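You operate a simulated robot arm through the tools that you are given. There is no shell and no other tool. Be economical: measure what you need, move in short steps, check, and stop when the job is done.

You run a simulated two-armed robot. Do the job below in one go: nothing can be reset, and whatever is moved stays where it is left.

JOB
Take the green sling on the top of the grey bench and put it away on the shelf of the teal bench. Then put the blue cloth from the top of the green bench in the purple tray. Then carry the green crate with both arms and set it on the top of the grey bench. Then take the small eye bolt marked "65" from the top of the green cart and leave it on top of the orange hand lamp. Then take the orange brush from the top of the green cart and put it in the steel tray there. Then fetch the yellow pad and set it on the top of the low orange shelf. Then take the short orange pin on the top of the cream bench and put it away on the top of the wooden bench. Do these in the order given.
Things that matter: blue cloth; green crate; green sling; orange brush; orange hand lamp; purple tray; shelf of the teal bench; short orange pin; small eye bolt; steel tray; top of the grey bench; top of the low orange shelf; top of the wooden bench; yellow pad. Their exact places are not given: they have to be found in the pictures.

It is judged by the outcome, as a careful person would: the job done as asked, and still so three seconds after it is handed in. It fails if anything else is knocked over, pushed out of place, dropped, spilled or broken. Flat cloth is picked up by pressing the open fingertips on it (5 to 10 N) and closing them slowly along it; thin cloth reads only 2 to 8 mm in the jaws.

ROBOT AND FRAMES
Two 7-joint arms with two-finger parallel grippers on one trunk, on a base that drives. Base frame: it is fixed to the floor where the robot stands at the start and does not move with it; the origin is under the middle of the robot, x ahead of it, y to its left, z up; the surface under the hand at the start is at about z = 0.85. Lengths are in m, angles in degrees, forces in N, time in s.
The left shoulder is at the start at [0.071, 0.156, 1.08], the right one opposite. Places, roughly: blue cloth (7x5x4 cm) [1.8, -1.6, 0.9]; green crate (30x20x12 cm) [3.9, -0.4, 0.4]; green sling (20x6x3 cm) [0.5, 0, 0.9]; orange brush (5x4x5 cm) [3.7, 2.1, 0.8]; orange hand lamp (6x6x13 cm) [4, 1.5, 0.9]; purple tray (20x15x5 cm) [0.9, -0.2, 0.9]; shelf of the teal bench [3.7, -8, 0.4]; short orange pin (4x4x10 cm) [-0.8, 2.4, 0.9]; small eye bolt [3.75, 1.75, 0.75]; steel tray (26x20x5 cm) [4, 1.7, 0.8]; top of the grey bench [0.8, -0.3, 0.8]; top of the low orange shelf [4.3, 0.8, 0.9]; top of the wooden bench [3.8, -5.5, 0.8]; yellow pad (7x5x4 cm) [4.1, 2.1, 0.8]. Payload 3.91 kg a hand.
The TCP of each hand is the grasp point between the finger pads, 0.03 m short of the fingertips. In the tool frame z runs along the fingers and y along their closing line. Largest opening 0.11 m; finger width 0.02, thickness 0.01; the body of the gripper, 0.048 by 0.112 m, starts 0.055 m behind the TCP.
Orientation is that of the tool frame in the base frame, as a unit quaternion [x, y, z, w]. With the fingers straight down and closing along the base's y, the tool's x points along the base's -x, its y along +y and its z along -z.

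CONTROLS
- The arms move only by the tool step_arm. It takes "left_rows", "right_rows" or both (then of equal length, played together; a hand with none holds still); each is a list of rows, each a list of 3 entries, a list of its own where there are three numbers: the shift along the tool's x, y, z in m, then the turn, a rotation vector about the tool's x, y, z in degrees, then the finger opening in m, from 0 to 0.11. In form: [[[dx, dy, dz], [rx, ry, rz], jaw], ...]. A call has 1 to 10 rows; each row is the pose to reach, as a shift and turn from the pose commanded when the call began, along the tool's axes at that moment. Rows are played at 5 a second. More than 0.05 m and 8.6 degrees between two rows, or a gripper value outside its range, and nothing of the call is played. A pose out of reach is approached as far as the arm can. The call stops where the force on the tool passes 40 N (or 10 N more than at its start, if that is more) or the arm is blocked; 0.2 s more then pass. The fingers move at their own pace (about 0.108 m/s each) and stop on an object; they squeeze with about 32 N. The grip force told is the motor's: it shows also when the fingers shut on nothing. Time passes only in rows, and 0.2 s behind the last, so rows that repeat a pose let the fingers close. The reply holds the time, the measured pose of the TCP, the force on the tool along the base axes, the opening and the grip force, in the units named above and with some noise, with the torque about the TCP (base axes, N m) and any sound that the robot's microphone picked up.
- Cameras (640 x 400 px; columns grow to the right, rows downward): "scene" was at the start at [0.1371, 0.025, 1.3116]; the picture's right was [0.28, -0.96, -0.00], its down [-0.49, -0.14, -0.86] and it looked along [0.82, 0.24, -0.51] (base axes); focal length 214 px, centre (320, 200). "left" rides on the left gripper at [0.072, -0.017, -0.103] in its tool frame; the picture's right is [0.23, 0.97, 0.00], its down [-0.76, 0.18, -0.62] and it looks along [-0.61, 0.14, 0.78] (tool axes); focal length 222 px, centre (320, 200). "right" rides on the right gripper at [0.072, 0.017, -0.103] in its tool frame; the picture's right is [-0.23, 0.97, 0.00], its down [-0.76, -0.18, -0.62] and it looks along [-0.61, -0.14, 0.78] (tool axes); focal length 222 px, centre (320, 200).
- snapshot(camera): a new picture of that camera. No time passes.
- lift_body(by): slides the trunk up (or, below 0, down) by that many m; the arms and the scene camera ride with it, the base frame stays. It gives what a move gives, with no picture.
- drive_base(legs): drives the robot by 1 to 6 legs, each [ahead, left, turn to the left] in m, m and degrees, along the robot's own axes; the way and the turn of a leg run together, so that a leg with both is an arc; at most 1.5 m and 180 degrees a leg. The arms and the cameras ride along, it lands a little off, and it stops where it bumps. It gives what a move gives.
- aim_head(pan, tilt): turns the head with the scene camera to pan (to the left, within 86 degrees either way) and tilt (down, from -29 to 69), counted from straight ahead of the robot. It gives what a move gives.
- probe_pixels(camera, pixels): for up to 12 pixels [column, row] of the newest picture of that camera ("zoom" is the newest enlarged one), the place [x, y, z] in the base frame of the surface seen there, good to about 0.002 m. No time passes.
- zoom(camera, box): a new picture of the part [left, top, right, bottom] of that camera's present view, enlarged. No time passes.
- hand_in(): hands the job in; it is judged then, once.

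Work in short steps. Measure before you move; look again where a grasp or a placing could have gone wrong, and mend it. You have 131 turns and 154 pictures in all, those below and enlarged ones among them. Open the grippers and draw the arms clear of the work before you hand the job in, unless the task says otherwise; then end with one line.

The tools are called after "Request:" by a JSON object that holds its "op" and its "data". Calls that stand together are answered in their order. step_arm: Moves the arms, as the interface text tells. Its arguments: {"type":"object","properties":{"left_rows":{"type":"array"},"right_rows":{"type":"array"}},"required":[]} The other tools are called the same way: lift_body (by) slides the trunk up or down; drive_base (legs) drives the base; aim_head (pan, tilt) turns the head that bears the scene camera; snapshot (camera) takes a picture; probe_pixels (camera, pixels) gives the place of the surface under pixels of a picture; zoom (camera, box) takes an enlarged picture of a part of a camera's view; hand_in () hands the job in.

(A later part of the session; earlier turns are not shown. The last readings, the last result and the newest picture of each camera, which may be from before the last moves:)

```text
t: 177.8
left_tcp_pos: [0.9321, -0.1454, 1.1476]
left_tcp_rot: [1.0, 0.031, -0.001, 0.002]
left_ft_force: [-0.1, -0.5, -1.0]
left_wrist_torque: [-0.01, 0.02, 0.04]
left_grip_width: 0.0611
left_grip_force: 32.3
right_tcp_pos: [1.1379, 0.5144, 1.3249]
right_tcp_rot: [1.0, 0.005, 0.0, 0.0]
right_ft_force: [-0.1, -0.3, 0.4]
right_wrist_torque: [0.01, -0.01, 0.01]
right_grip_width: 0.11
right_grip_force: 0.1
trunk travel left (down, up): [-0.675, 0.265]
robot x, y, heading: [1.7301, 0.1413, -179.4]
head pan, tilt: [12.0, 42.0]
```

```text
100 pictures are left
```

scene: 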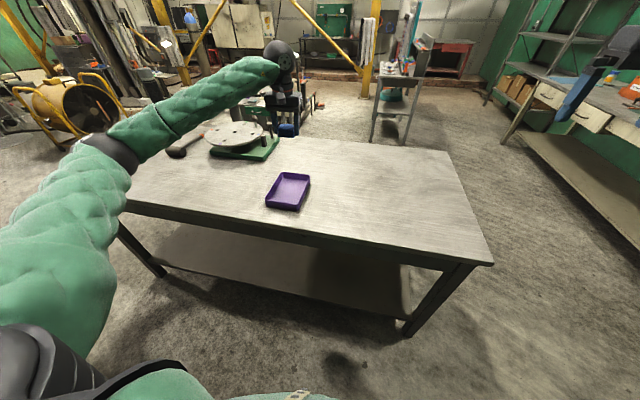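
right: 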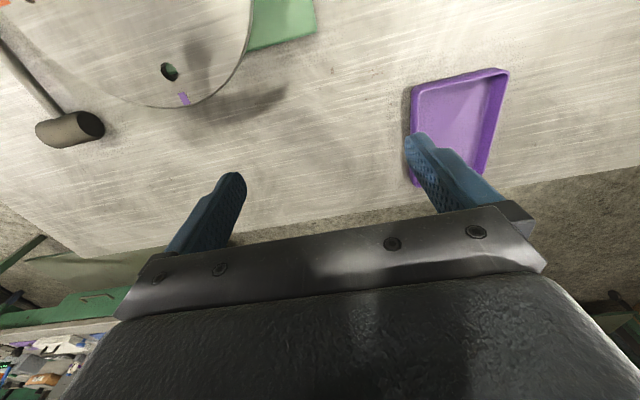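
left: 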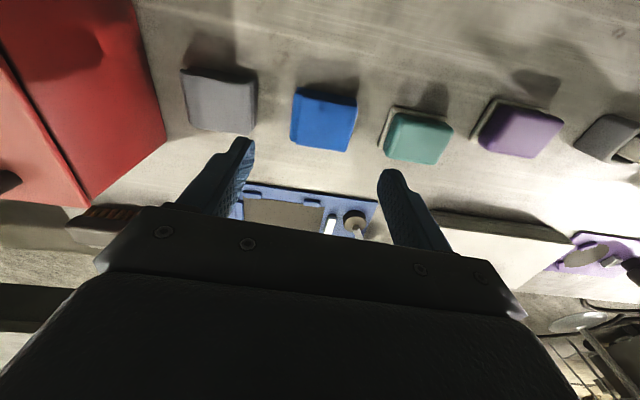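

I probe the tray's rim and floor.

Request:
{"op": "probe_pixels", "data": {"camera": "scene", "pixels": [[267, 203], [299, 206], [309, 179], [279, 173], [288, 190], [285, 200]]}}

```text
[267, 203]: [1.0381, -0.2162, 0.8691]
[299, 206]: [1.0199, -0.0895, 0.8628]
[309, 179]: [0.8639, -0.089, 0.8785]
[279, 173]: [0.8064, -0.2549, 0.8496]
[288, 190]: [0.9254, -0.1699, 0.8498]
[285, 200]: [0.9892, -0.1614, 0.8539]
```

Tray centre ≈(0.935,−0.16), floor z≈0.851. I lower the cloth into it in steps.

Request:
{"op": "step_arm", "data": {"left_rows": [[[0.003, 0.015, 0.04], [0, 0, 0], 0.0], [[0.003, 0.015, 0.085], [0, 0, 0], 0.0], [[0.003, 0.015, 0.13], [0, 0, 0], 0.0], [[0.003, 0.015, 0.175], [0, 0, 0], 0.0], [[0.003, 0.015, 0.215], [0, 0, 0], 0.0], [[0.003, 0.015, 0.24], [0, 0, 0], 0.0], [[0.003, 0.015, 0.257], [0, 0, 0], 0.0], [[0.003, 0.015, 0.257], [0, 0, 0], 0.0]]}}

Request:
{"op": "zoom", "data": {"camera": "scene", "box": [220, 130, 360, 218]}}

```text
t: 179.6
left_tcp_pos: [0.9361, -0.1588, 0.8895]
left_tcp_rot: [1.0, 0.031, -0.001, 0.002]
left_ft_force: [0.1, 0.7, 0.3]
left_wrist_torque: [-0.01, 0.01, 0.0]
left_grip_width: 0.061
left_grip_force: 32.0
right_tcp_pos: [1.1376, 0.5136, 1.325]
right_tcp_rot: [1.0, 0.005, 0.0, 0.001]
right_ft_force: [-1.1, -0.2, 0.2]
right_wrist_torque: [0.06, 0.02, 0.03]
right_grip_width: 0.11
right_grip_force: 0.1
trunk travel left (down, up): [-0.675, 0.265]
robot x, y, heading: [1.731, 0.1408, -179.4]
head pan, tilt: [12.0, 42.0]
```

```text
4.55 times, centred on (290, 174) of scene
```

zoom: 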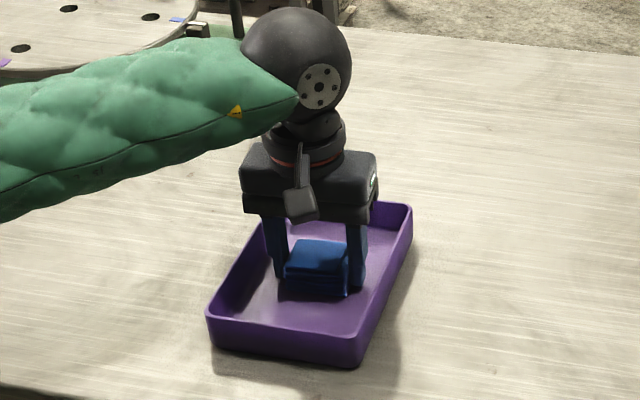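

Right in the tray. I open to 0.085 and rise.

Request:
{"op": "step_arm", "data": {"left_rows": [[[0, 0, 0.0], [0, 0, 0], 0.04], [[0, 0, 0.0], [0, 0, 0], 0.085], [[0, 0, 0], [0, 0, 0], 0.085], [[0, 0, -0.03], [0, 0, 0], 0.085], [[0, 0, -0.07], [0, 0, 0], 0.085], [[0, 0, -0.11], [0, 0, 0], 0.085], [[0, 0, -0.15], [0, 0, 0], 0.085], [[0, 0, -0.19], [0, 0, 0], 0.085], [[0, 0, -0.23], [0, 0, 0], 0.085], [[0, 0, -0.26], [0, 0, 0], 0.085]]}}

Request:
{"op": "zoom", "data": {"camera": "scene", "box": [220, 130, 360, 218]}}

```text
t: 181.8
left_tcp_pos: [0.9362, -0.1589, 1.1528]
left_tcp_rot: [1.0, 0.03, -0.002, 0.003]
left_ft_force: [0.0, 0.0, 0.2]
left_wrist_torque: [-0.04, 0.02, 0.0]
left_grip_width: 0.0852
left_grip_force: 0.0
right_tcp_pos: [1.1375, 0.5135, 1.3246]
right_tcp_rot: [1.0, 0.005, -0.001, 0.0]
right_ft_force: [0.2, 0.3, -0.2]
right_wrist_torque: [0.0, -0.01, 0.01]
right_grip_width: 0.1102
right_grip_force: 0.0
trunk travel left (down, up): [-0.675, 0.265]
robot x, y, heading: [1.7285, 0.1447, -179.5]
head pan, tilt: [12.0, 42.0]
```

```text
4.55 times, centred on (290, 174) of scene
```

zoom: 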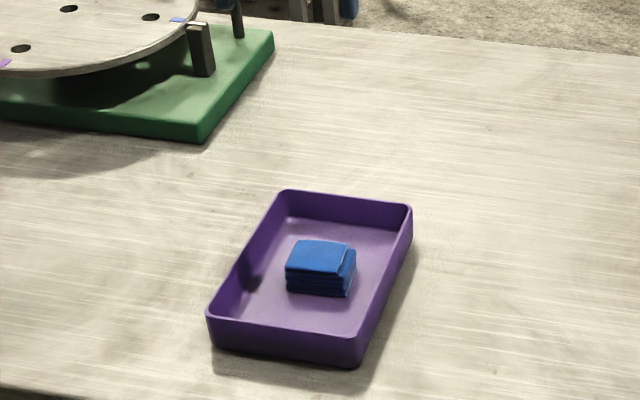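

The cloth is in the tray. Next the green crate: I back away, turn around to face the rack, and look.

Request:
{"op": "drive_base", "data": {"legs": [[-0.6, 0, 0], [0, 0, 179.5], [0, -0.5, 0]]}}

Request:
{"op": "aim_head", "data": {"pan": 0, "tilt": 25}}

Request:
{"op": "snapshot", "data": {"camera": "scene"}}

```text
t: 194.9
left_tcp_pos: [3.1023, -0.0975, 1.1522]
left_tcp_rot: [-0.012, 1.0, 0.003, 0.001]
left_ft_force: [0.2, -0.1, -0.2]
left_wrist_torque: [0.0, 0.0, -0.02]
left_grip_width: 0.0849
left_grip_force: 0.0
right_tcp_pos: [2.8733, -0.7616, 1.3239]
right_tcp_rot: [0.015, 1.0, 0.0, 0.001]
right_ft_force: [0.6, -0.4, 0.5]
right_wrist_torque: [0.02, 0.03, -0.01]
right_grip_width: 0.1103
right_grip_force: 0.0
trunk travel left (down, up): [-0.675, 0.265]
robot x, y, heading: [2.2928, -0.3649, -1.6]
head pan, tilt: [12.0, 42.0]
```

```text
t: 195.7
left_tcp_pos: [3.102, -0.097, 1.1519]
left_tcp_rot: [-0.011, 1.0, 0.002, 0.001]
left_ft_force: [0.5, 0.2, -0.1]
left_wrist_torque: [0.0, 0.01, 0.02]
left_grip_width: 0.0851
left_grip_force: 0.0
right_tcp_pos: [2.8725, -0.7605, 1.3244]
right_tcp_rot: [0.015, 1.0, 0.001, 0.0]
right_ft_force: [-0.5, -0.1, -0.2]
right_wrist_torque: [0.02, -0.01, 0.0]
right_grip_width: 0.11
right_grip_force: 0.1
trunk travel left (down, up): [-0.675, 0.265]
robot x, y, heading: [2.2955, -0.3679, -1.8]
head pan, tilt: [0.0, 25.0]
```

```text
97 pictures are left
```

scene: 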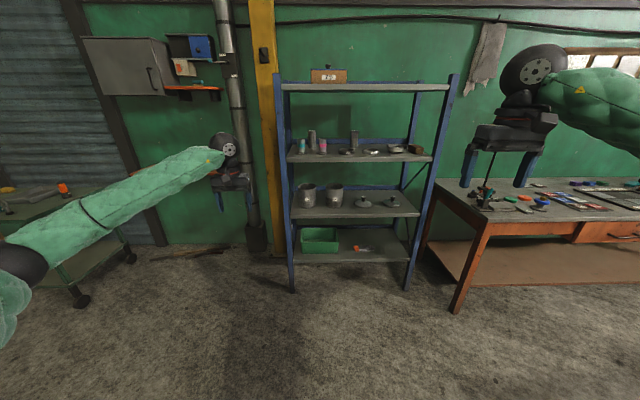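

The crate is at (320,240) on the bottom shelf. I zoom and probe.

Request:
{"op": "zoom", "data": {"camera": "scene", "box": [270, 170, 430, 295]}}

Request:
{"op": "probe_pixels", "data": {"camera": "scene", "pixels": [[302, 230], [337, 230], [302, 250], [337, 252], [320, 248], [360, 250], [291, 280], [407, 280], [350, 258], [350, 212], [291, 215], [360, 200]]}}

```text
3.20 times, centred on (350, 232) of scene
```

zoom: 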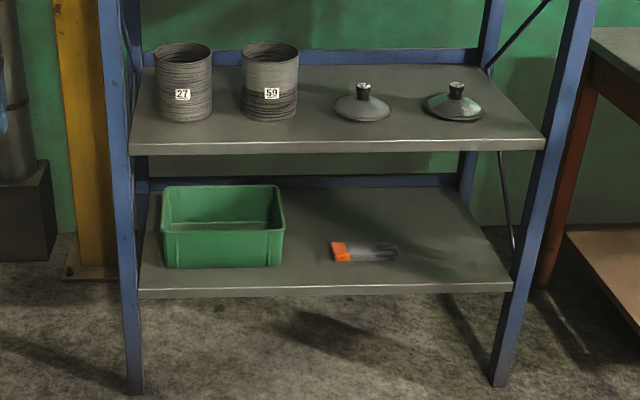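

```text
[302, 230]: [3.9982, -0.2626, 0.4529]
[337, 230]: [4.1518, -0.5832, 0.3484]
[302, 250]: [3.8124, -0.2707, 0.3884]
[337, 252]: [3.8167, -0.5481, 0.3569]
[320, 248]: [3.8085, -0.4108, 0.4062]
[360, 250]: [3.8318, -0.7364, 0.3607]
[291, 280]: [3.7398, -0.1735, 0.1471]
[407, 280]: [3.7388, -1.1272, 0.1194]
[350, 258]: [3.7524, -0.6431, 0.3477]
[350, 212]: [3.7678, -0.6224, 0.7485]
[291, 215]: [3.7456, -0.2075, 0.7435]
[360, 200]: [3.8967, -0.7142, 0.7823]
```

The crate spans about y −0.26…−0.56, x 3.81…4.01, next to the left post. I probe rim corners, the post and the brush for clearances.

Request:
{"op": "probe_pixels", "data": {"camera": "zoom", "pixels": [[165, 228], [283, 230], [278, 190], [163, 190], [281, 262], [333, 252], [139, 310], [122, 310], [136, 180], [250, 230], [215, 250], [285, 155]]}}

```text
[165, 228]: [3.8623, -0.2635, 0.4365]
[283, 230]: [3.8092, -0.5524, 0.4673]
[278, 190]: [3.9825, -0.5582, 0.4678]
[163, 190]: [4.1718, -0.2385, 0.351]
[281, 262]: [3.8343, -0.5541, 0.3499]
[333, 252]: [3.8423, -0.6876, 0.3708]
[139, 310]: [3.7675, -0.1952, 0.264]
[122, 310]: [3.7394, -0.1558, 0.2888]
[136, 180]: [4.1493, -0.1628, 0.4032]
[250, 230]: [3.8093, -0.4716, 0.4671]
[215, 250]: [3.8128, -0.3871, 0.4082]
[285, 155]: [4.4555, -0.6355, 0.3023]
```

Geometry is clear: the right wall is at y −0.556, rim 0.467, post's right face at −0.195. Since the left wall is close to the post, I'll first drag the crate ~5 cm right and ~9 cm forward with the right hand, then grip both end walls. I draw the left hand back, tilt both hands 37°, and lower the trunk.

Request:
{"op": "step_arm", "data": {"left_rows": [[[0.04, 0, 0], [0, -7.4, 0], 0.05], [[0.08, 0, 0], [0, -14.8, 0], 0.05], [[0.12, 0, 0], [0, -22.2, 0], 0.05], [[0.16, 0, 0], [0, -29.6, 0], 0.05], [[0.2, 0, 0], [0, -37, 0], 0.05]], "right_rows": [[[0, 0.04, 0], [0, -7.4, 0], 0.06], [[0, 0.08, 0], [0, -14.8, 0], 0.06], [[0, 0.12, 0], [0, -22.2, 0], 0.06], [[0, 0.16, 0], [0, -29.6, 0], 0.06], [[0, 0.2, 0], [0, -37, 0], 0.06]]}}

Request:
{"op": "lift_body", "data": {"by": -0.35}}

Request:
{"op": "lift_body", "data": {"by": -0.25}}

Request:
{"op": "snapshot", "data": {"camera": "scene"}}

```text
t: 196.9
left_tcp_pos: [2.904, -0.0997, 1.1487]
left_tcp_rot: [-0.01, 0.947, 0.005, 0.32]
left_ft_force: [-0.4, 0.0, 0.6]
left_wrist_torque: [0.02, 0.0, 0.0]
left_grip_width: 0.0498
left_grip_force: 0.1
right_tcp_pos: [2.8764, -0.5609, 1.3253]
right_tcp_rot: [0.014, 0.948, -0.005, 0.319]
right_ft_force: [-0.4, 1.1, -1.2]
right_wrist_torque: [-0.05, -0.01, -0.03]
right_grip_width: 0.06
right_grip_force: 0.0
trunk travel left (down, up): [-0.675, 0.265]
robot x, y, heading: [2.2929, -0.3633, -1.8]
head pan, tilt: [0.0, 25.0]
```

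```text
t: 200.3
left_tcp_pos: [2.903, -0.101, 0.8003]
left_tcp_rot: [-0.01, 0.948, 0.006, 0.317]
left_ft_force: [0.5, 0.5, 0.2]
left_wrist_torque: [0.0, 0.0, 0.01]
left_grip_width: 0.0501
left_grip_force: 0.1
right_tcp_pos: [2.8764, -0.5625, 0.9762]
right_tcp_rot: [0.014, 0.948, -0.005, 0.317]
right_ft_force: [-0.5, 0.2, 0.4]
right_wrist_torque: [0.03, 0.01, -0.01]
right_grip_width: 0.0599
right_grip_force: 0.0
trunk travel left (down, up): [-0.325, 0.615]
robot x, y, heading: [2.2939, -0.3624, -1.8]
head pan, tilt: [0.0, 25.0]
```

```text
t: 202.9
left_tcp_pos: [2.9031, -0.1015, 0.5504]
left_tcp_rot: [-0.01, 0.948, 0.006, 0.318]
left_ft_force: [0.5, 0.1, 0.6]
left_wrist_torque: [-0.01, 0.02, -0.01]
left_grip_width: 0.0499
left_grip_force: 0.0
right_tcp_pos: [2.878, -0.5611, 0.7254]
right_tcp_rot: [0.014, 0.948, -0.004, 0.317]
right_ft_force: [0.1, 0.4, 0.5]
right_wrist_torque: [-0.02, 0.03, 0.02]
right_grip_width: 0.06
right_grip_force: 0.1
trunk travel left (down, up): [-0.075, 0.865]
robot x, y, heading: [2.2955, -0.3622, -1.6]
head pan, tilt: [0.0, 25.0]
```

```text
95 pictures are left
```

scene: 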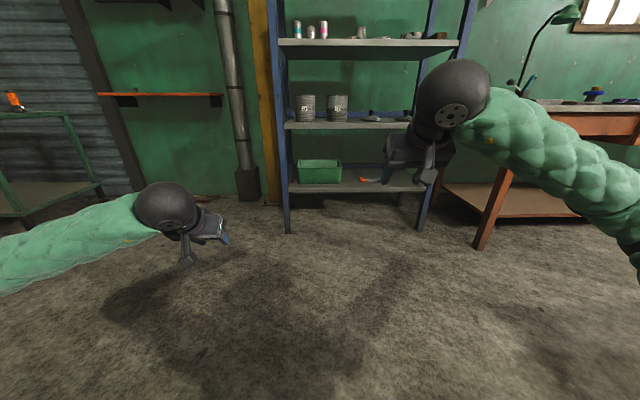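

I drive ahead to about x=2.92, y=−0.46, squaring up to the rack.

Request:
{"op": "drive_base", "data": {"legs": [[0, -0.08, 1.7], [0.62, 0, 0]]}}

Request:
{"op": "snapshot", "data": {"camera": "scene"}}

```text
t: 207.1
left_tcp_pos: [3.5159, -0.1585, 0.5508]
left_tcp_rot: [-0.027, 0.948, 0.012, 0.318]
left_ft_force: [-0.6, 0.4, 0.3]
left_wrist_torque: [0.02, 0.0, -0.02]
left_grip_width: 0.05
left_grip_force: 0.1
right_tcp_pos: [3.5077, -0.6204, 0.7254]
right_tcp_rot: [-0.003, 0.948, 0.001, 0.317]
right_ft_force: [0.2, -0.4, -0.2]
right_wrist_torque: [-0.01, 0.01, 0.02]
right_grip_width: 0.0602
right_grip_force: 0.0
trunk travel left (down, up): [-0.075, 0.865]
robot x, y, heading: [2.9205, -0.4411, 0.2]
head pan, tilt: [0.0, 25.0]
```

```text
94 pictures are left
```

scene: 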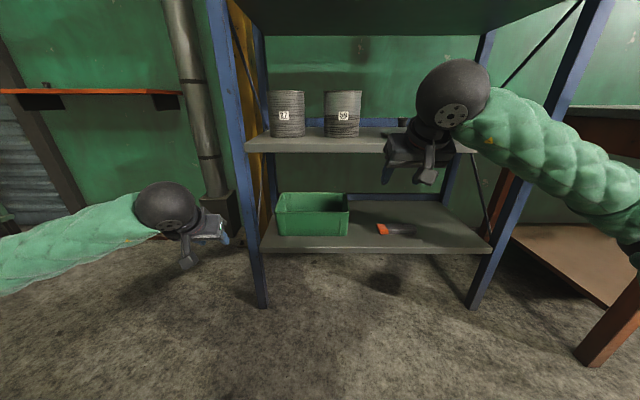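

I bring the right hand in front of the rack opening at z≈0.51, y≈−0.556, with the tilt increased to 45°.

Request:
{"op": "step_arm", "data": {"right_rows": [[[0.0067, 0.0107, 0.0398], [0, -1.5, 0], 0.06], [[0.0133, 0.0213, 0.0797], [0, -3, 0], 0.06], [[0.02, 0.032, 0.1195], [0, -4.5, 0], 0.06], [[0.0267, 0.0427, 0.1593], [0, -6, 0], 0.06], [[0.0333, 0.0533, 0.199], [0, -7, 0], 0.06], [[0.04, 0.064, 0.239], [0, -8, 0], 0.06], [[0.04, 0.064, 0.239], [0, -8, 0], 0.06]]}}

Request:
{"op": "snapshot", "data": {"camera": "scene"}}

Request:
{"op": "snapshot", "data": {"camera": "right"}}

```text
t: 208.7
left_tcp_pos: [3.5146, -0.1588, 0.549]
left_tcp_rot: [-0.027, 0.948, 0.011, 0.318]
left_ft_force: [-0.6, -0.1, 0.1]
left_wrist_torque: [-0.01, 0.0, 0.01]
left_grip_width: 0.0502
left_grip_force: 0.2
right_tcp_pos: [3.6197, -0.5551, 0.5088]
right_tcp_rot: [-0.003, 0.924, 0.001, 0.383]
right_ft_force: [-0.2, -0.4, -0.6]
right_wrist_torque: [0.0, 0.0, -0.01]
right_grip_width: 0.0599
right_grip_force: 0.1
trunk travel left (down, up): [-0.075, 0.865]
robot x, y, heading: [2.9182, -0.4414, 0.4]
head pan, tilt: [0.0, 25.0]
```

```text
93 pictures are left
```

scene: 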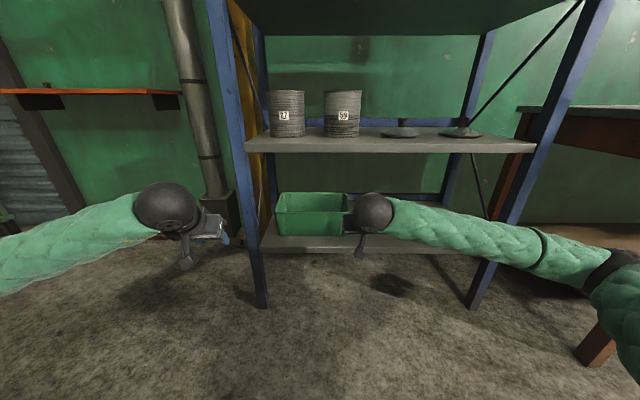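

```text
92 pictures are left
```

right: 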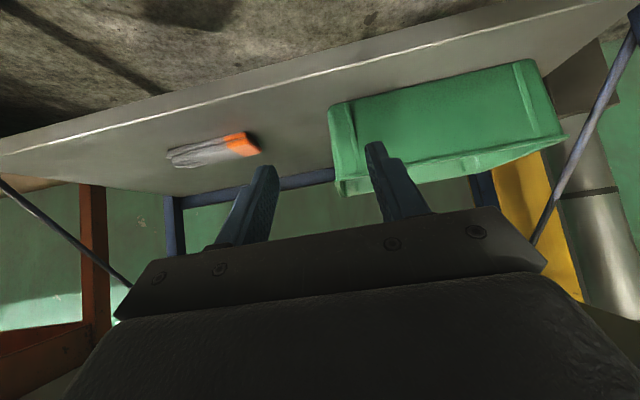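

The wall lies between the fingers. I move in 0.24 m horizontally above the rim.

Request:
{"op": "step_arm", "data": {"right_rows": [[[-0.028, 0, 0.028], [0, 0, 0], 0.06], [[-0.057, 0, 0.057], [0, 0, 0], 0.06], [[-0.085, -0.001, 0.085], [0, 0, 0], 0.06], [[-0.113, -0.001, 0.113], [0, 0, 0], 0.06], [[-0.141, -0.001, 0.141], [0, 0, 0], 0.06], [[-0.17, -0.001, 0.17], [0, 0, 0], 0.06], [[-0.17, -0.001, 0.17], [0, 0, 0], 0.06]]}}

Request:
{"op": "snapshot", "data": {"camera": "scene"}}

Request:
{"op": "snapshot", "data": {"camera": "right"}}

```text
t: 210.3
left_tcp_pos: [3.5161, -0.1595, 0.549]
left_tcp_rot: [-0.027, 0.948, 0.011, 0.318]
left_ft_force: [-0.8, -0.1, 0.2]
left_wrist_torque: [-0.02, -0.01, 0.02]
left_grip_width: 0.0503
left_grip_force: 0.0
right_tcp_pos: [3.859, -0.552, 0.5134]
right_tcp_rot: [-0.004, 0.924, 0.002, 0.382]
right_ft_force: [-0.2, -0.6, 0.2]
right_wrist_torque: [0.02, 0.02, 0.03]
right_grip_width: 0.0601
right_grip_force: 0.1
trunk travel left (down, up): [-0.075, 0.865]
robot x, y, heading: [2.9143, -0.4416, 0.2]
head pan, tilt: [0.0, 25.0]
```

```text
91 pictures are left
```

scene: 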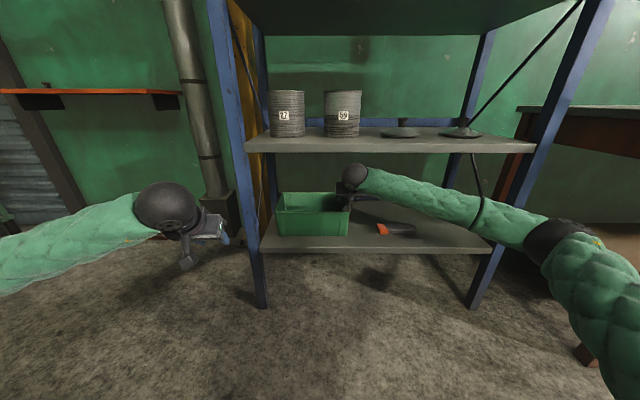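

```text
90 pictures are left
```

right: 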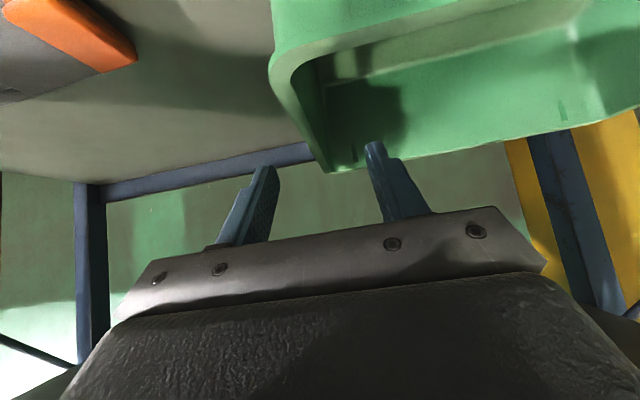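

Inner finger is inside the crate, the outer one outside. I lower 5 cm and close on the wall.

Request:
{"op": "step_arm", "data": {"right_rows": [[[0.018, -0.002, 0.018], [0, 0, 0], 0.06], [[0.036, -0.003, 0.036], [0, 0, 0], 0.06], [[0.036, -0.003, 0.036], [0, 0, 0], 0.06], [[0.036, -0.003, 0.036], [0, 0, 0], 0.03], [[0.036, -0.003, 0.036], [0, 0, 0], 0.0], [[0.036, -0.003, 0.036], [0, 0, 0], 0.0], [[0.036, -0.003, 0.036], [0, 0, 0], 0.0]]}}

Request:
{"op": "zoom", "data": {"camera": "scene", "box": [230, 130, 450, 268]}}

```text
t: 211.9
left_tcp_pos: [3.5151, -0.1596, 0.5496]
left_tcp_rot: [-0.026, 0.948, 0.011, 0.318]
left_ft_force: [-0.6, -1.1, 1.2]
left_wrist_torque: [0.01, -0.01, -0.02]
left_grip_width: 0.05
left_grip_force: 0.1
right_tcp_pos: [3.8583, -0.5575, 0.459]
right_tcp_rot: [-0.003, 0.924, 0.001, 0.383]
right_ft_force: [-2.2, -0.3, 1.8]
right_wrist_torque: [1.19, 0.09, 0.6]
right_grip_width: 0.0052
right_grip_force: 31.2
trunk travel left (down, up): [-0.075, 0.865]
robot x, y, heading: [2.918, -0.4445, 0.4]
head pan, tilt: [0.0, 25.0]
```

```text
2.90 times, centred on (340, 199) of scene
```

zoom: 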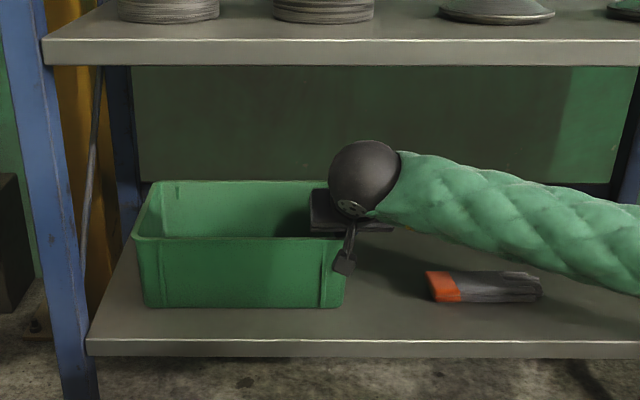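

The wall (5 mm) is held. I drag the crate gently by driving the base 4.5 cm right and 8.5 cm back.

Request:
{"op": "drive_base", "data": {"legs": [[-0.02, -0.045, 0], [-0.065, 0, 0]]}}

Request:
{"op": "snapshot", "data": {"camera": "scene"}}

Request:
{"op": "zoom", "data": {"camera": "scene", "box": [230, 130, 450, 268]}}

```text
t: 213.4
left_tcp_pos: [3.4301, -0.2054, 0.5496]
left_tcp_rot: [-0.026, 0.947, 0.011, 0.319]
left_ft_force: [0.3, 0.3, -1.1]
left_wrist_torque: [0.0, -0.02, 0.03]
left_grip_width: 0.05
left_grip_force: 0.1
right_tcp_pos: [3.7721, -0.6039, 0.4603]
right_tcp_rot: [-0.003, 0.924, 0.001, 0.382]
right_ft_force: [-0.4, -1.7, 2.0]
right_wrist_torque: [0.89, -0.3, -0.06]
right_grip_width: 0.0056
right_grip_force: 31.7
trunk travel left (down, up): [-0.075, 0.865]
robot x, y, heading: [2.8325, -0.4897, 0.4]
head pan, tilt: [0.0, 25.0]
```

```text
88 pictures are left
```

scene: 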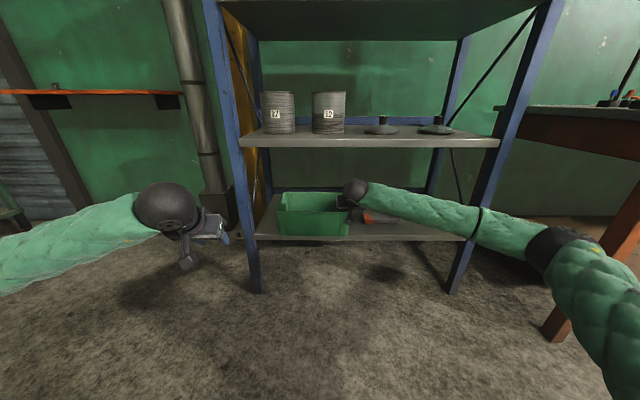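

```text
2.90 times, centred on (340, 199) of scene
```

zoom: 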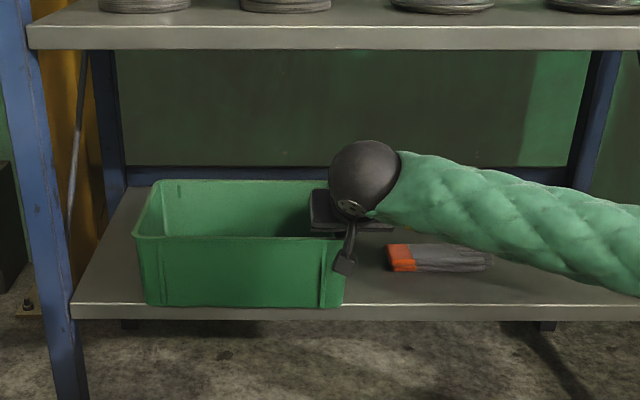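

It moved squarely. Now I slide the right grip forward to the middle of its wall and bring the left hand in front of the left wall (y≈−0.308).

Request:
{"op": "step_arm", "data": {"left_rows": [[[-0.022, -0.0225, 0.0253], [0.4, -1.6, 0.5], 0.06], [[-0.044, -0.045, 0.0506], [0.8, -3.2, 1.0], 0.06], [[-0.066, -0.0675, 0.076], [1.1, -4.8, 1.5], 0.06], [[-0.088, -0.09, 0.1013], [1.5, -6.4, 2.0], 0.06], [[-0.11, -0.1125, 0.1266], [1.9, -8, 2.5], 0.06], [[-0.11, -0.1125, 0.1266], [1.9, -8, 2.5], 0.06]], "right_rows": [[[0, 0, 0], [0, 0, 0], 0.03], [[0, 0, 0], [0, 0, 0], 0.03], [[-0.015, 0, 0.015], [0, 0, 0], 0.03], [[-0.032, 0, 0.032], [0, 0, 0], 0.03], [[-0.032, 0, 0.032], [0, 0, 0], 0.0], [[-0.032, 0, 0.032], [0, 0, 0], 0.0]]}}

Request:
{"op": "snapshot", "data": {"camera": "scene"}}

Request:
{"op": "snapshot", "data": {"camera": "left"}}

```text
t: 214.8
left_tcp_pos: [3.5971, -0.3071, 0.5159]
left_tcp_rot: [0.001, 0.924, 0.004, 0.383]
left_ft_force: [-1.1, 0.6, 0.0]
left_wrist_torque: [0.0, 0.0, 0.0]
left_grip_width: 0.06
left_grip_force: 0.0
right_tcp_pos: [3.8159, -0.6048, 0.4601]
right_tcp_rot: [-0.002, 0.924, 0.001, 0.383]
right_ft_force: [0.6, 0.7, 1.9]
right_wrist_torque: [0.86, 0.13, 0.02]
right_grip_width: 0.0057
right_grip_force: 32.4
trunk travel left (down, up): [-0.075, 0.865]
robot x, y, heading: [2.8334, -0.4884, 0.4]
head pan, tilt: [0.0, 25.0]
```

```text
86 pictures are left
```

scene: 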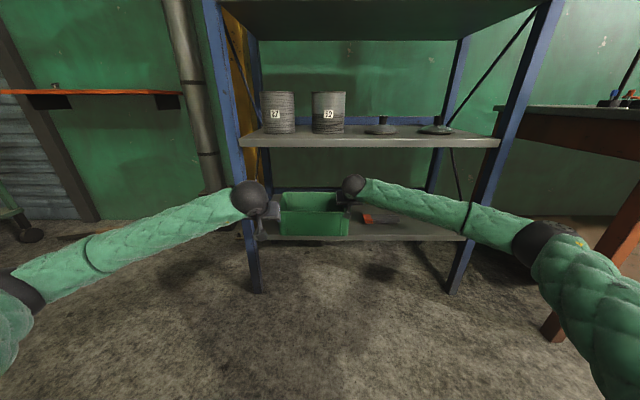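

```text
85 pictures are left
```

left: 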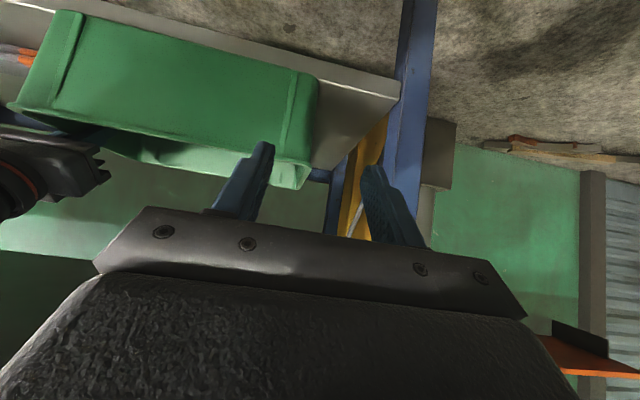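

The left wall lies between the left fingers, with the post just outside at a safe distance. I move the left hand in, lower it and close, keeping the right closed.

Request:
{"op": "step_arm", "data": {"left_rows": [[[-0.03, 0, 0.03], [0, 0, 0], 0.06], [[-0.06, 0, 0.06], [0, 0, 0], 0.06], [[-0.09, 0, 0.09], [0, 0, 0], 0.06], [[-0.12, 0, 0.12], [0, 0, 0], 0.06], [[-0.154, 0, 0.154], [0, 0, 0], 0.06], [[-0.154, 0, 0.154], [0, 0, 0], 0.06]]}}

Request:
{"op": "zoom", "data": {"camera": "scene", "box": [200, 130, 420, 268]}}

Request:
{"op": "snapshot", "data": {"camera": "left"}}

```text
t: 216.2
left_tcp_pos: [3.8191, -0.3083, 0.5151]
left_tcp_rot: [0.0, 0.924, 0.005, 0.383]
left_ft_force: [-0.6, 1.0, -0.4]
left_wrist_torque: [0.01, -0.01, 0.01]
left_grip_width: 0.0601
left_grip_force: 0.2
right_tcp_pos: [3.8171, -0.6038, 0.4596]
right_tcp_rot: [-0.002, 0.924, 0.001, 0.383]
right_ft_force: [1.3, -0.9, 0.2]
right_wrist_torque: [0.92, -0.15, -0.02]
right_grip_width: 0.0055
right_grip_force: 32.4
trunk travel left (down, up): [-0.075, 0.865]
robot x, y, heading: [2.8289, -0.4879, 0.1]
head pan, tilt: [0.0, 25.0]
```

```text
2.90 times, centred on (310, 199) of scene
```

zoom: 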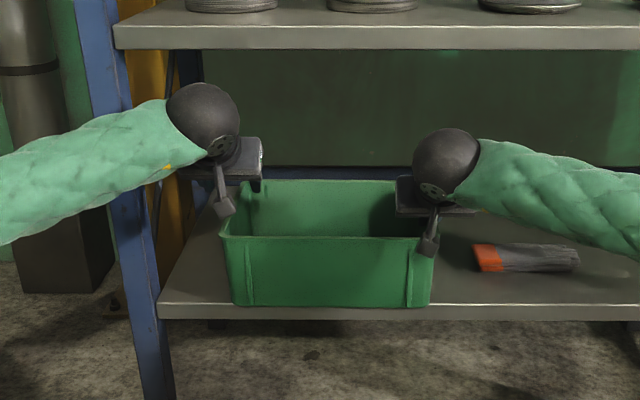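

```text
83 pictures are left
```

left: 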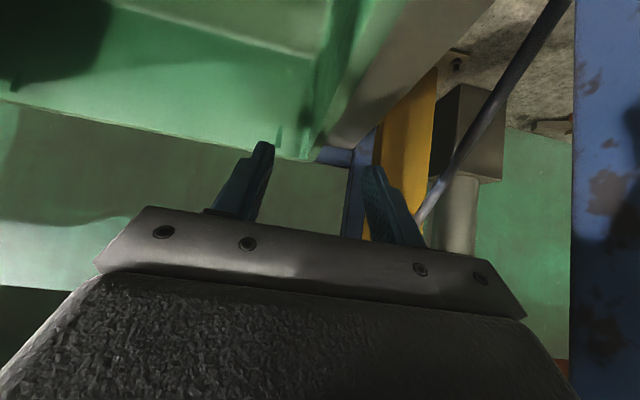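

Straddling the left wall. Lower 5.4 cm and close the left hand.

Request:
{"op": "step_arm", "data": {"left_rows": [[[0.02, 0, 0.02], [0, 0, 0], 0.06], [[0.038, 0, 0.038], [0, 0, 0], 0.06], [[0.038, 0, 0.038], [0, 0, 0], 0.06], [[0.038, 0, 0.038], [0, 0, 0], 0.03], [[0.038, 0, 0.038], [0, 0, 0], 0.0], [[0.038, 0, 0.038], [0, 0, 0], 0.0], [[0.038, 0, 0.038], [0, 0, 0], 0.0]]}}

Request:
{"op": "zoom", "data": {"camera": "scene", "box": [200, 130, 420, 268]}}

```text
t: 217.8
left_tcp_pos: [3.8185, -0.3093, 0.462]
left_tcp_rot: [0.001, 0.924, 0.003, 0.383]
left_ft_force: [-3.7, -13.3, 1.2]
left_wrist_torque: [-1.22, -0.07, -1.16]
left_grip_width: 0.0064
left_grip_force: 31.7
right_tcp_pos: [3.8164, -0.6033, 0.4597]
right_tcp_rot: [-0.003, 0.924, 0.001, 0.383]
right_ft_force: [4.2, 12.1, 0.0]
right_wrist_torque: [0.95, -0.14, 0.03]
right_grip_width: 0.0056
right_grip_force: 31.7
trunk travel left (down, up): [-0.075, 0.865]
robot x, y, heading: [2.8331, -0.4876, 0.3]
head pan, tilt: [0.0, 25.0]
```

```text
2.90 times, centred on (310, 199) of scene
```

zoom: 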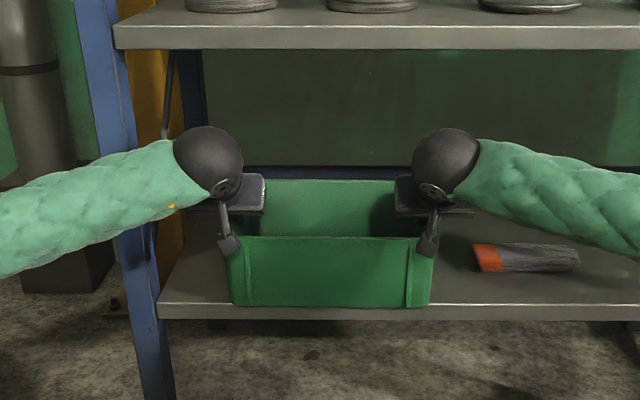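

Both walls are held, with ~13 N of internal pull; I ease the left hand 1.5 mm inward, then lift with the trunk 4 cm.

Request:
{"op": "step_arm", "data": {"left_rows": [[[0, -0.0015, 0], [0, 0, 0], 0.0], [[0, -0.0015, 0], [0, 0, 0], 0.0]], "right_rows": [[[0, 0.0005, 0], [0, 0, 0], 0.0], [[0, 0.0005, 0], [0, 0, 0], 0.0]]}}

Request:
{"op": "lift_body", "data": {"by": 0.04}}

Request:
{"op": "zoom", "data": {"camera": "scene", "box": [200, 130, 420, 268]}}

```text
t: 218.4
left_tcp_pos: [3.8187, -0.3097, 0.4622]
left_tcp_rot: [0.001, 0.923, 0.004, 0.385]
left_ft_force: [-3.6, -11.5, 6.4]
left_wrist_torque: [-1.17, 0.58, -1.16]
left_grip_width: 0.0066
left_grip_force: 32.1
right_tcp_pos: [3.8175, -0.603, 0.4597]
right_tcp_rot: [-0.003, 0.924, 0.001, 0.383]
right_ft_force: [3.8, 13.2, -0.2]
right_wrist_torque: [1.03, 0.06, 0.1]
right_grip_width: 0.0055
right_grip_force: 31.5
trunk travel left (down, up): [-0.075, 0.865]
robot x, y, heading: [2.8311, -0.4836, 0.3]
head pan, tilt: [0.0, 25.0]
```

```text
t: 219.2
left_tcp_pos: [3.8195, -0.3082, 0.499]
left_tcp_rot: [0.001, 0.924, 0.003, 0.383]
left_ft_force: [-3.3, -13.6, -1.6]
left_wrist_torque: [-1.28, -0.04, -1.13]
left_grip_width: 0.0069
left_grip_force: 31.9
right_tcp_pos: [3.8171, -0.6029, 0.4982]
right_tcp_rot: [-0.002, 0.924, 0.001, 0.382]
right_ft_force: [3.4, 12.7, -2.7]
right_wrist_torque: [0.98, 0.06, 0.11]
right_grip_width: 0.0057
right_grip_force: 31.8
trunk travel left (down, up): [-0.115, 0.825]
robot x, y, heading: [2.8312, -0.4863, 0.3]
head pan, tilt: [0.0, 25.0]
```

```text
2.90 times, centred on (310, 199) of scene
```

zoom: 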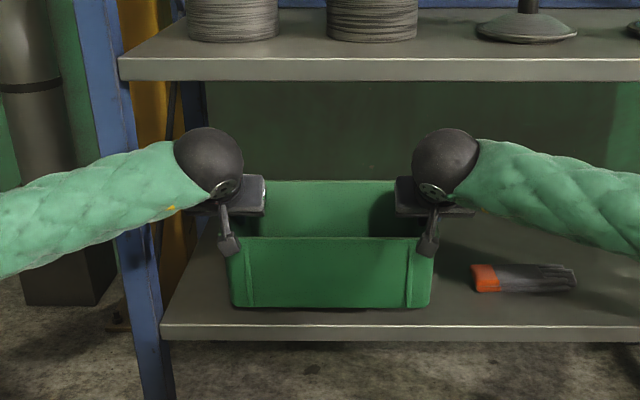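

The crate is up and light. I back out, raise the trunk, and then move to the grey bench.

Request:
{"op": "drive_base", "data": {"legs": [[-0.6, 0, 0]]}}

Request:
{"op": "lift_body", "data": {"by": 0.4}}

Request:
{"op": "lift_body", "data": {"by": 0.18}}

Request:
{"op": "drive_base", "data": {"legs": [[0, 0.75, 0], [0, 0, 179.5]]}}

Request:
{"op": "aim_head", "data": {"pan": 0, "tilt": 40}}

Request:
{"op": "snapshot", "data": {"camera": "scene"}}

```text
t: 222.6
left_tcp_pos: [3.229, -0.323, 0.5016]
left_tcp_rot: [0.008, 0.923, 0.001, 0.384]
left_ft_force: [-3.4, -16.9, -1.1]
left_wrist_torque: [-1.27, 0.06, -1.1]
left_grip_width: 0.0065
left_grip_force: 32.1
right_tcp_pos: [3.2217, -0.6164, 0.4994]
right_tcp_rot: [0.005, 0.924, -0.002, 0.383]
right_ft_force: [3.4, 16.7, -2.9]
right_wrist_torque: [0.99, -0.02, 0.1]
right_grip_width: 0.0053
right_grip_force: 32.3
trunk travel left (down, up): [-0.115, 0.825]
robot x, y, heading: [2.2372, -0.4883, -0.7]
head pan, tilt: [0.0, 25.0]
```

```text
t: 226.4
left_tcp_pos: [3.2289, -0.3237, 0.8988]
left_tcp_rot: [0.008, 0.923, 0.0, 0.384]
left_ft_force: [-3.4, 0.3, -2.5]
left_wrist_torque: [-1.16, -0.02, -1.14]
left_grip_width: 0.0066
left_grip_force: 31.8
right_tcp_pos: [3.2231, -0.6171, 0.8992]
right_tcp_rot: [0.005, 0.924, -0.002, 0.382]
right_ft_force: [3.5, 0.4, -3.8]
right_wrist_torque: [0.94, 0.04, -0.01]
right_grip_width: 0.0054
right_grip_force: 32.3
trunk travel left (down, up): [-0.515, 0.425]
robot x, y, heading: [2.2355, -0.4859, -0.9]
head pan, tilt: [0.0, 25.0]
```

```text
t: 228.4
left_tcp_pos: [3.2305, -0.3235, 1.0796]
left_tcp_rot: [0.008, 0.923, 0.0, 0.384]
left_ft_force: [-4.5, -0.7, -1.3]
left_wrist_torque: [-1.13, -0.02, -1.13]
left_grip_width: 0.0065
left_grip_force: 32.8
right_tcp_pos: [3.2228, -0.6166, 1.0801]
right_tcp_rot: [0.005, 0.924, -0.002, 0.382]
right_ft_force: [3.6, 1.7, -3.4]
right_wrist_torque: [0.86, 0.05, 0.0]
right_grip_width: 0.0055
right_grip_force: 31.9
trunk travel left (down, up): [-0.695, 0.245]
robot x, y, heading: [2.2367, -0.4854, -0.8]
head pan, tilt: [0.0, 25.0]
```

```text
t: 239.9
left_tcp_pos: [1.2611, 0.0863, 1.0805]
left_tcp_rot: [0.924, 0.002, -0.383, 0.004]
left_ft_force: [3.8, 0.7, -0.9]
left_wrist_torque: [1.2, 0.0, -1.15]
left_grip_width: 0.0066
left_grip_force: 32.6
right_tcp_pos: [1.2606, 0.381, 1.0796]
right_tcp_rot: [0.924, 0.005, -0.382, 0.002]
right_ft_force: [-4.2, -1.7, -2.7]
right_wrist_torque: [-0.91, -0.03, 0.0]
right_grip_width: 0.0055
right_grip_force: 32.0
trunk travel left (down, up): [-0.695, 0.245]
robot x, y, heading: [2.2464, 0.2713, -179.5]
head pan, tilt: [0.0, 25.0]
```

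```text
t: 240.7
left_tcp_pos: [1.2619, 0.0863, 1.0804]
left_tcp_rot: [0.924, 0.002, -0.383, 0.005]
left_ft_force: [4.0, -1.8, -1.7]
left_wrist_torque: [1.17, -0.1, -1.14]
left_grip_width: 0.0063
left_grip_force: 32.0
right_tcp_pos: [1.2602, 0.3799, 1.0786]
right_tcp_rot: [0.924, 0.005, -0.383, 0.002]
right_ft_force: [-2.8, 1.7, -4.4]
right_wrist_torque: [-0.92, 0.03, -0.01]
right_grip_width: 0.0052
right_grip_force: 31.9
trunk travel left (down, up): [-0.695, 0.245]
robot x, y, heading: [2.2465, 0.271, -179.5]
head pan, tilt: [0.0, 40.0]
```

```text
80 pictures are left
```

scene: 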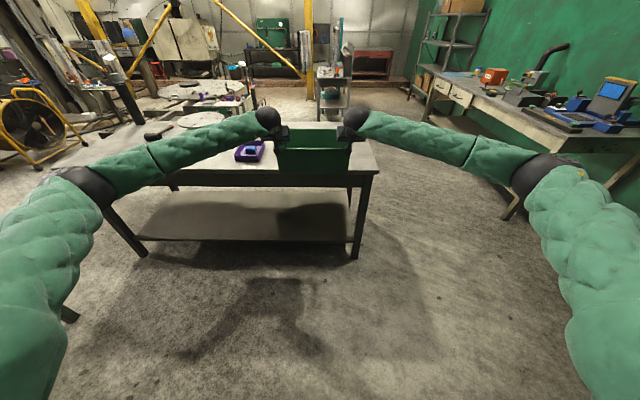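

Crate is over the approach line, centre y≈0.233. I drive ahead 0.46 m so it hangs over the bench.

Request:
{"op": "drive_base", "data": {"legs": [[0.46, 0, 0]]}}

Request:
{"op": "snapshot", "data": {"camera": "scene"}}

```text
t: 243.4
left_tcp_pos: [0.7969, 0.0799, 1.08]
left_tcp_rot: [0.923, 0.003, -0.384, 0.005]
left_ft_force: [3.6, -1.1, -1.2]
left_wrist_torque: [1.14, -0.05, -1.15]
left_grip_width: 0.0066
left_grip_force: 32.0
right_tcp_pos: [0.7957, 0.373, 1.0791]
right_tcp_rot: [0.924, 0.006, -0.382, 0.003]
right_ft_force: [-3.1, 1.2, -2.8]
right_wrist_torque: [-0.93, -0.01, -0.02]
right_grip_width: 0.0054
right_grip_force: 31.7
trunk travel left (down, up): [-0.695, 0.245]
robot x, y, heading: [1.7824, 0.2652, -179.2]
head pan, tilt: [0.0, 40.0]
```

```text
79 pictures are left
```

scene: 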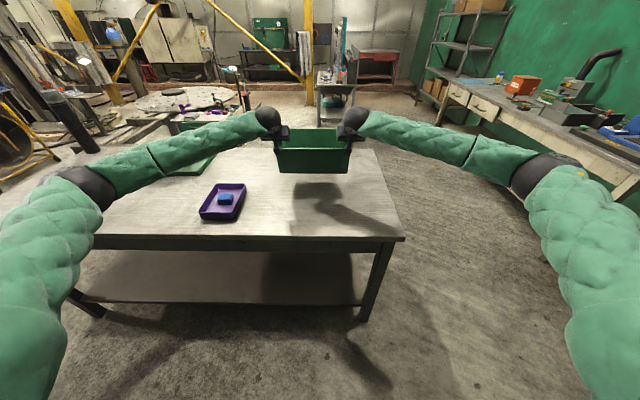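

Clear spot below. I lower with the trunk: 11.3 cm, then check the force.

Request:
{"op": "lift_body", "data": {"by": -0.113}}

Request:
{"op": "zoom", "data": {"camera": "scene", "box": [200, 80, 420, 218]}}

```text
t: 244.9
left_tcp_pos: [0.7972, 0.0777, 0.9684]
left_tcp_rot: [0.923, 0.003, -0.384, 0.005]
left_ft_force: [4.1, -2.0, -0.7]
left_wrist_torque: [1.12, -0.16, -1.14]
left_grip_width: 0.0064
left_grip_force: 32.0
right_tcp_pos: [0.7953, 0.3724, 0.9668]
right_tcp_rot: [0.924, 0.007, -0.383, 0.003]
right_ft_force: [-4.3, 0.9, -3.3]
right_wrist_torque: [-0.93, 0.11, 0.03]
right_grip_width: 0.0055
right_grip_force: 31.4
trunk travel left (down, up): [-0.582, 0.358]
robot x, y, heading: [1.785, 0.2654, -179.3]
head pan, tilt: [0.0, 40.0]
```

```text
2.90 times, centred on (310, 149) of scene
```

zoom: 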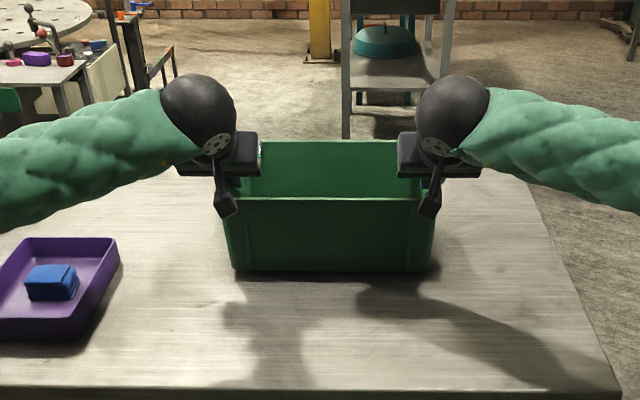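

Still a few mm above. I lower 5 mm more.

Request:
{"op": "lift_body", "data": {"by": -0.006}}

```text
t: 245.4
left_tcp_pos: [0.7982, 0.0789, 0.9613]
left_tcp_rot: [0.923, 0.003, -0.384, 0.005]
left_ft_force: [3.5, -1.0, 0.7]
left_wrist_torque: [1.17, 0.26, -1.1]
left_grip_width: 0.0065
left_grip_force: 32.2
right_tcp_pos: [0.7961, 0.3724, 0.9601]
right_tcp_rot: [0.924, 0.006, -0.382, 0.002]
right_ft_force: [-3.3, 2.7, -2.2]
right_wrist_torque: [-0.94, -0.08, 0.03]
right_grip_width: 0.0054
right_grip_force: 31.7
trunk travel left (down, up): [-0.576, 0.364]
robot x, y, heading: [1.7812, 0.2632, -179.3]
head pan, tilt: [0.0, 40.0]
```

It's touching down (forces easing). I open both hands and rise straight up.

Request:
{"op": "step_arm", "data": {"left_rows": [[[0, 0, 0], [0, 0, 0], 0.05], [[0, 0, 0], [0, 0, 0], 0.05], [[-0.02, 0, -0.02], [0, 0, 0], 0.05], [[-0.05, 0, -0.05], [0, 0, 0], 0.05], [[-0.08, 0, -0.08], [0, 0, 0], 0.05], [[-0.11, 0, -0.11], [0, 0, 0], 0.05]], "right_rows": [[[0, 0, 0], [0, 0, 0], 0.05], [[0, 0, 0], [0, 0, 0], 0.05], [[-0.02, 0, -0.02], [0, 0, 0], 0.05], [[-0.05, 0, -0.05], [0, 0, 0], 0.05], [[-0.08, 0, -0.08], [0, 0, 0], 0.05], [[-0.11, 0, -0.11], [0, 0, 0], 0.05]]}}

Request:
{"op": "zoom", "data": {"camera": "scene", "box": [180, 80, 440, 243]}}

```text
t: 246.8
left_tcp_pos: [0.7966, 0.0802, 1.1184]
left_tcp_rot: [0.923, 0.004, -0.384, 0.005]
left_ft_force: [0.4, 0.2, -0.2]
left_wrist_torque: [0.02, 0.0, -0.03]
left_grip_width: 0.0504
left_grip_force: 0.1
right_tcp_pos: [0.7988, 0.3713, 1.116]
right_tcp_rot: [0.924, 0.006, -0.383, 0.003]
right_ft_force: [2.2, 0.3, 0.8]
right_wrist_torque: [0.03, -0.01, 0.0]
right_grip_width: 0.05
right_grip_force: 0.0
trunk travel left (down, up): [-0.576, 0.364]
robot x, y, heading: [1.7809, 0.2637, -178.9]
head pan, tilt: [0.0, 40.0]
```

```text
2.45 times, centred on (310, 162) of scene
```

zoom: 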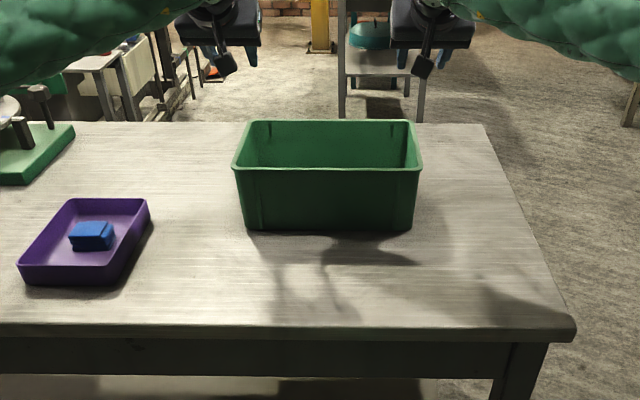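

The crate stands on the grey bench. Now for the green cart: I back off, draw the arms in and upright, then turn around.

Request:
{"op": "drive_base", "data": {"legs": [[-0.45, 0, 0]]}}

Request:
{"op": "step_arm", "data": {"left_rows": [[[0.03, 0.02, -0.03], [0, 7.5, 0], 0.05], [[0.06, 0.04, -0.06], [0, 15, 0], 0.05], [[0.09, 0.06, -0.09], [0, 22.5, 0], 0.05], [[0.12, 0.08, -0.12], [0, 30, 0], 0.05], [[0.15, 0.1, -0.15], [0, 37.5, 0], 0.05], [[0.177, 0.12, -0.177], [0, 45, 0], 0.05]], "right_rows": [[[0.03, -0.02, -0.03], [0, 7.5, 0], 0.05], [[0.06, -0.04, -0.06], [0, 15, 0], 0.05], [[0.09, -0.06, -0.09], [0, 22.5, 0], 0.05], [[0.12, -0.08, -0.12], [0, 30, 0], 0.05], [[0.15, -0.1, -0.15], [0, 37.5, 0], 0.05], [[0.177, -0.12, -0.177], [0, 45, 0], 0.05]]}}

Request:
{"op": "drive_base", "data": {"legs": [[0, 0, 179], [0.2, 1.2, 0]]}}

Request:
{"op": "aim_head", "data": {"pan": 0, "tilt": 28}}

Request:
{"op": "snapshot", "data": {"camera": "scene"}}

```text
t: 249.5
left_tcp_pos: [1.2456, 0.0908, 1.1167]
left_tcp_rot: [0.923, 0.0, -0.384, 0.004]
left_ft_force: [-0.3, -0.4, 0.2]
left_wrist_torque: [-0.04, 0.03, -0.01]
left_grip_width: 0.0499
left_grip_force: 0.0
right_tcp_pos: [1.2489, 0.3828, 1.1151]
right_tcp_rot: [0.924, 0.004, -0.382, 0.002]
right_ft_force: [-0.5, 0.0, 0.2]
right_wrist_torque: [0.01, 0.0, 0.02]
right_grip_width: 0.0502
right_grip_force: 0.1
trunk travel left (down, up): [-0.576, 0.364]
robot x, y, heading: [2.2354, 0.2713, -179.6]
head pan, tilt: [0.0, 40.0]
```

```text
t: 250.9
left_tcp_pos: [1.4987, -0.0257, 1.1207]
left_tcp_rot: [1.0, 0.001, -0.001, 0.004]
left_ft_force: [0.6, -0.9, -0.4]
left_wrist_torque: [0.01, 0.04, -0.01]
left_grip_width: 0.0498
left_grip_force: 0.0
right_tcp_pos: [1.4959, 0.5057, 1.1177]
right_tcp_rot: [1.0, 0.004, 0.001, 0.0]
right_ft_force: [-0.1, 0.0, -0.4]
right_wrist_torque: [-0.01, 0.02, 0.0]
right_grip_width: 0.0501
right_grip_force: 0.0
trunk travel left (down, up): [-0.576, 0.364]
robot x, y, heading: [2.2368, 0.2717, -179.5]
head pan, tilt: [0.0, 40.0]
```

```text
t: 264.5
left_tcp_pos: [3.0666, 1.8179, 1.1196]
left_tcp_rot: [-0.039, 0.999, 0.004, 0.001]
left_ft_force: [0.0, -0.2, -0.1]
left_wrist_torque: [0.01, 0.04, 0.01]
left_grip_width: 0.0499
left_grip_force: 0.0
right_tcp_pos: [3.1102, 1.2885, 1.1175]
right_tcp_rot: [-0.041, 0.999, 0.0, 0.001]
right_ft_force: [0.6, 0.0, 0.5]
right_wrist_torque: [-0.04, 0.02, 0.0]
right_grip_width: 0.0502
right_grip_force: 0.1
trunk travel left (down, up): [-0.576, 0.364]
robot x, y, heading: [2.3571, 1.4706, 4.7]
head pan, tilt: [0.0, 40.0]
```

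```text
t: 265.2
left_tcp_pos: [3.0669, 1.817, 1.1198]
left_tcp_rot: [-0.039, 0.999, 0.004, 0.002]
left_ft_force: [0.8, 0.1, -0.4]
left_wrist_torque: [-0.01, -0.03, -0.01]
left_grip_width: 0.0501
left_grip_force: 0.1
right_tcp_pos: [3.1086, 1.2858, 1.1169]
right_tcp_rot: [-0.041, 0.999, 0.0, 0.001]
right_ft_force: [0.1, -0.1, -0.7]
right_wrist_torque: [0.01, -0.05, 0.02]
right_grip_width: 0.0505
right_grip_force: 0.1
trunk travel left (down, up): [-0.576, 0.364]
robot x, y, heading: [2.3544, 1.4677, 4.2]
head pan, tilt: [0.0, 28.0]
```

```text
76 pictures are left
```

scene: 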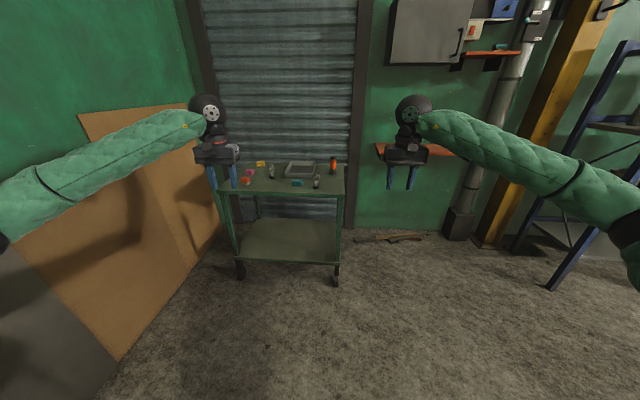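

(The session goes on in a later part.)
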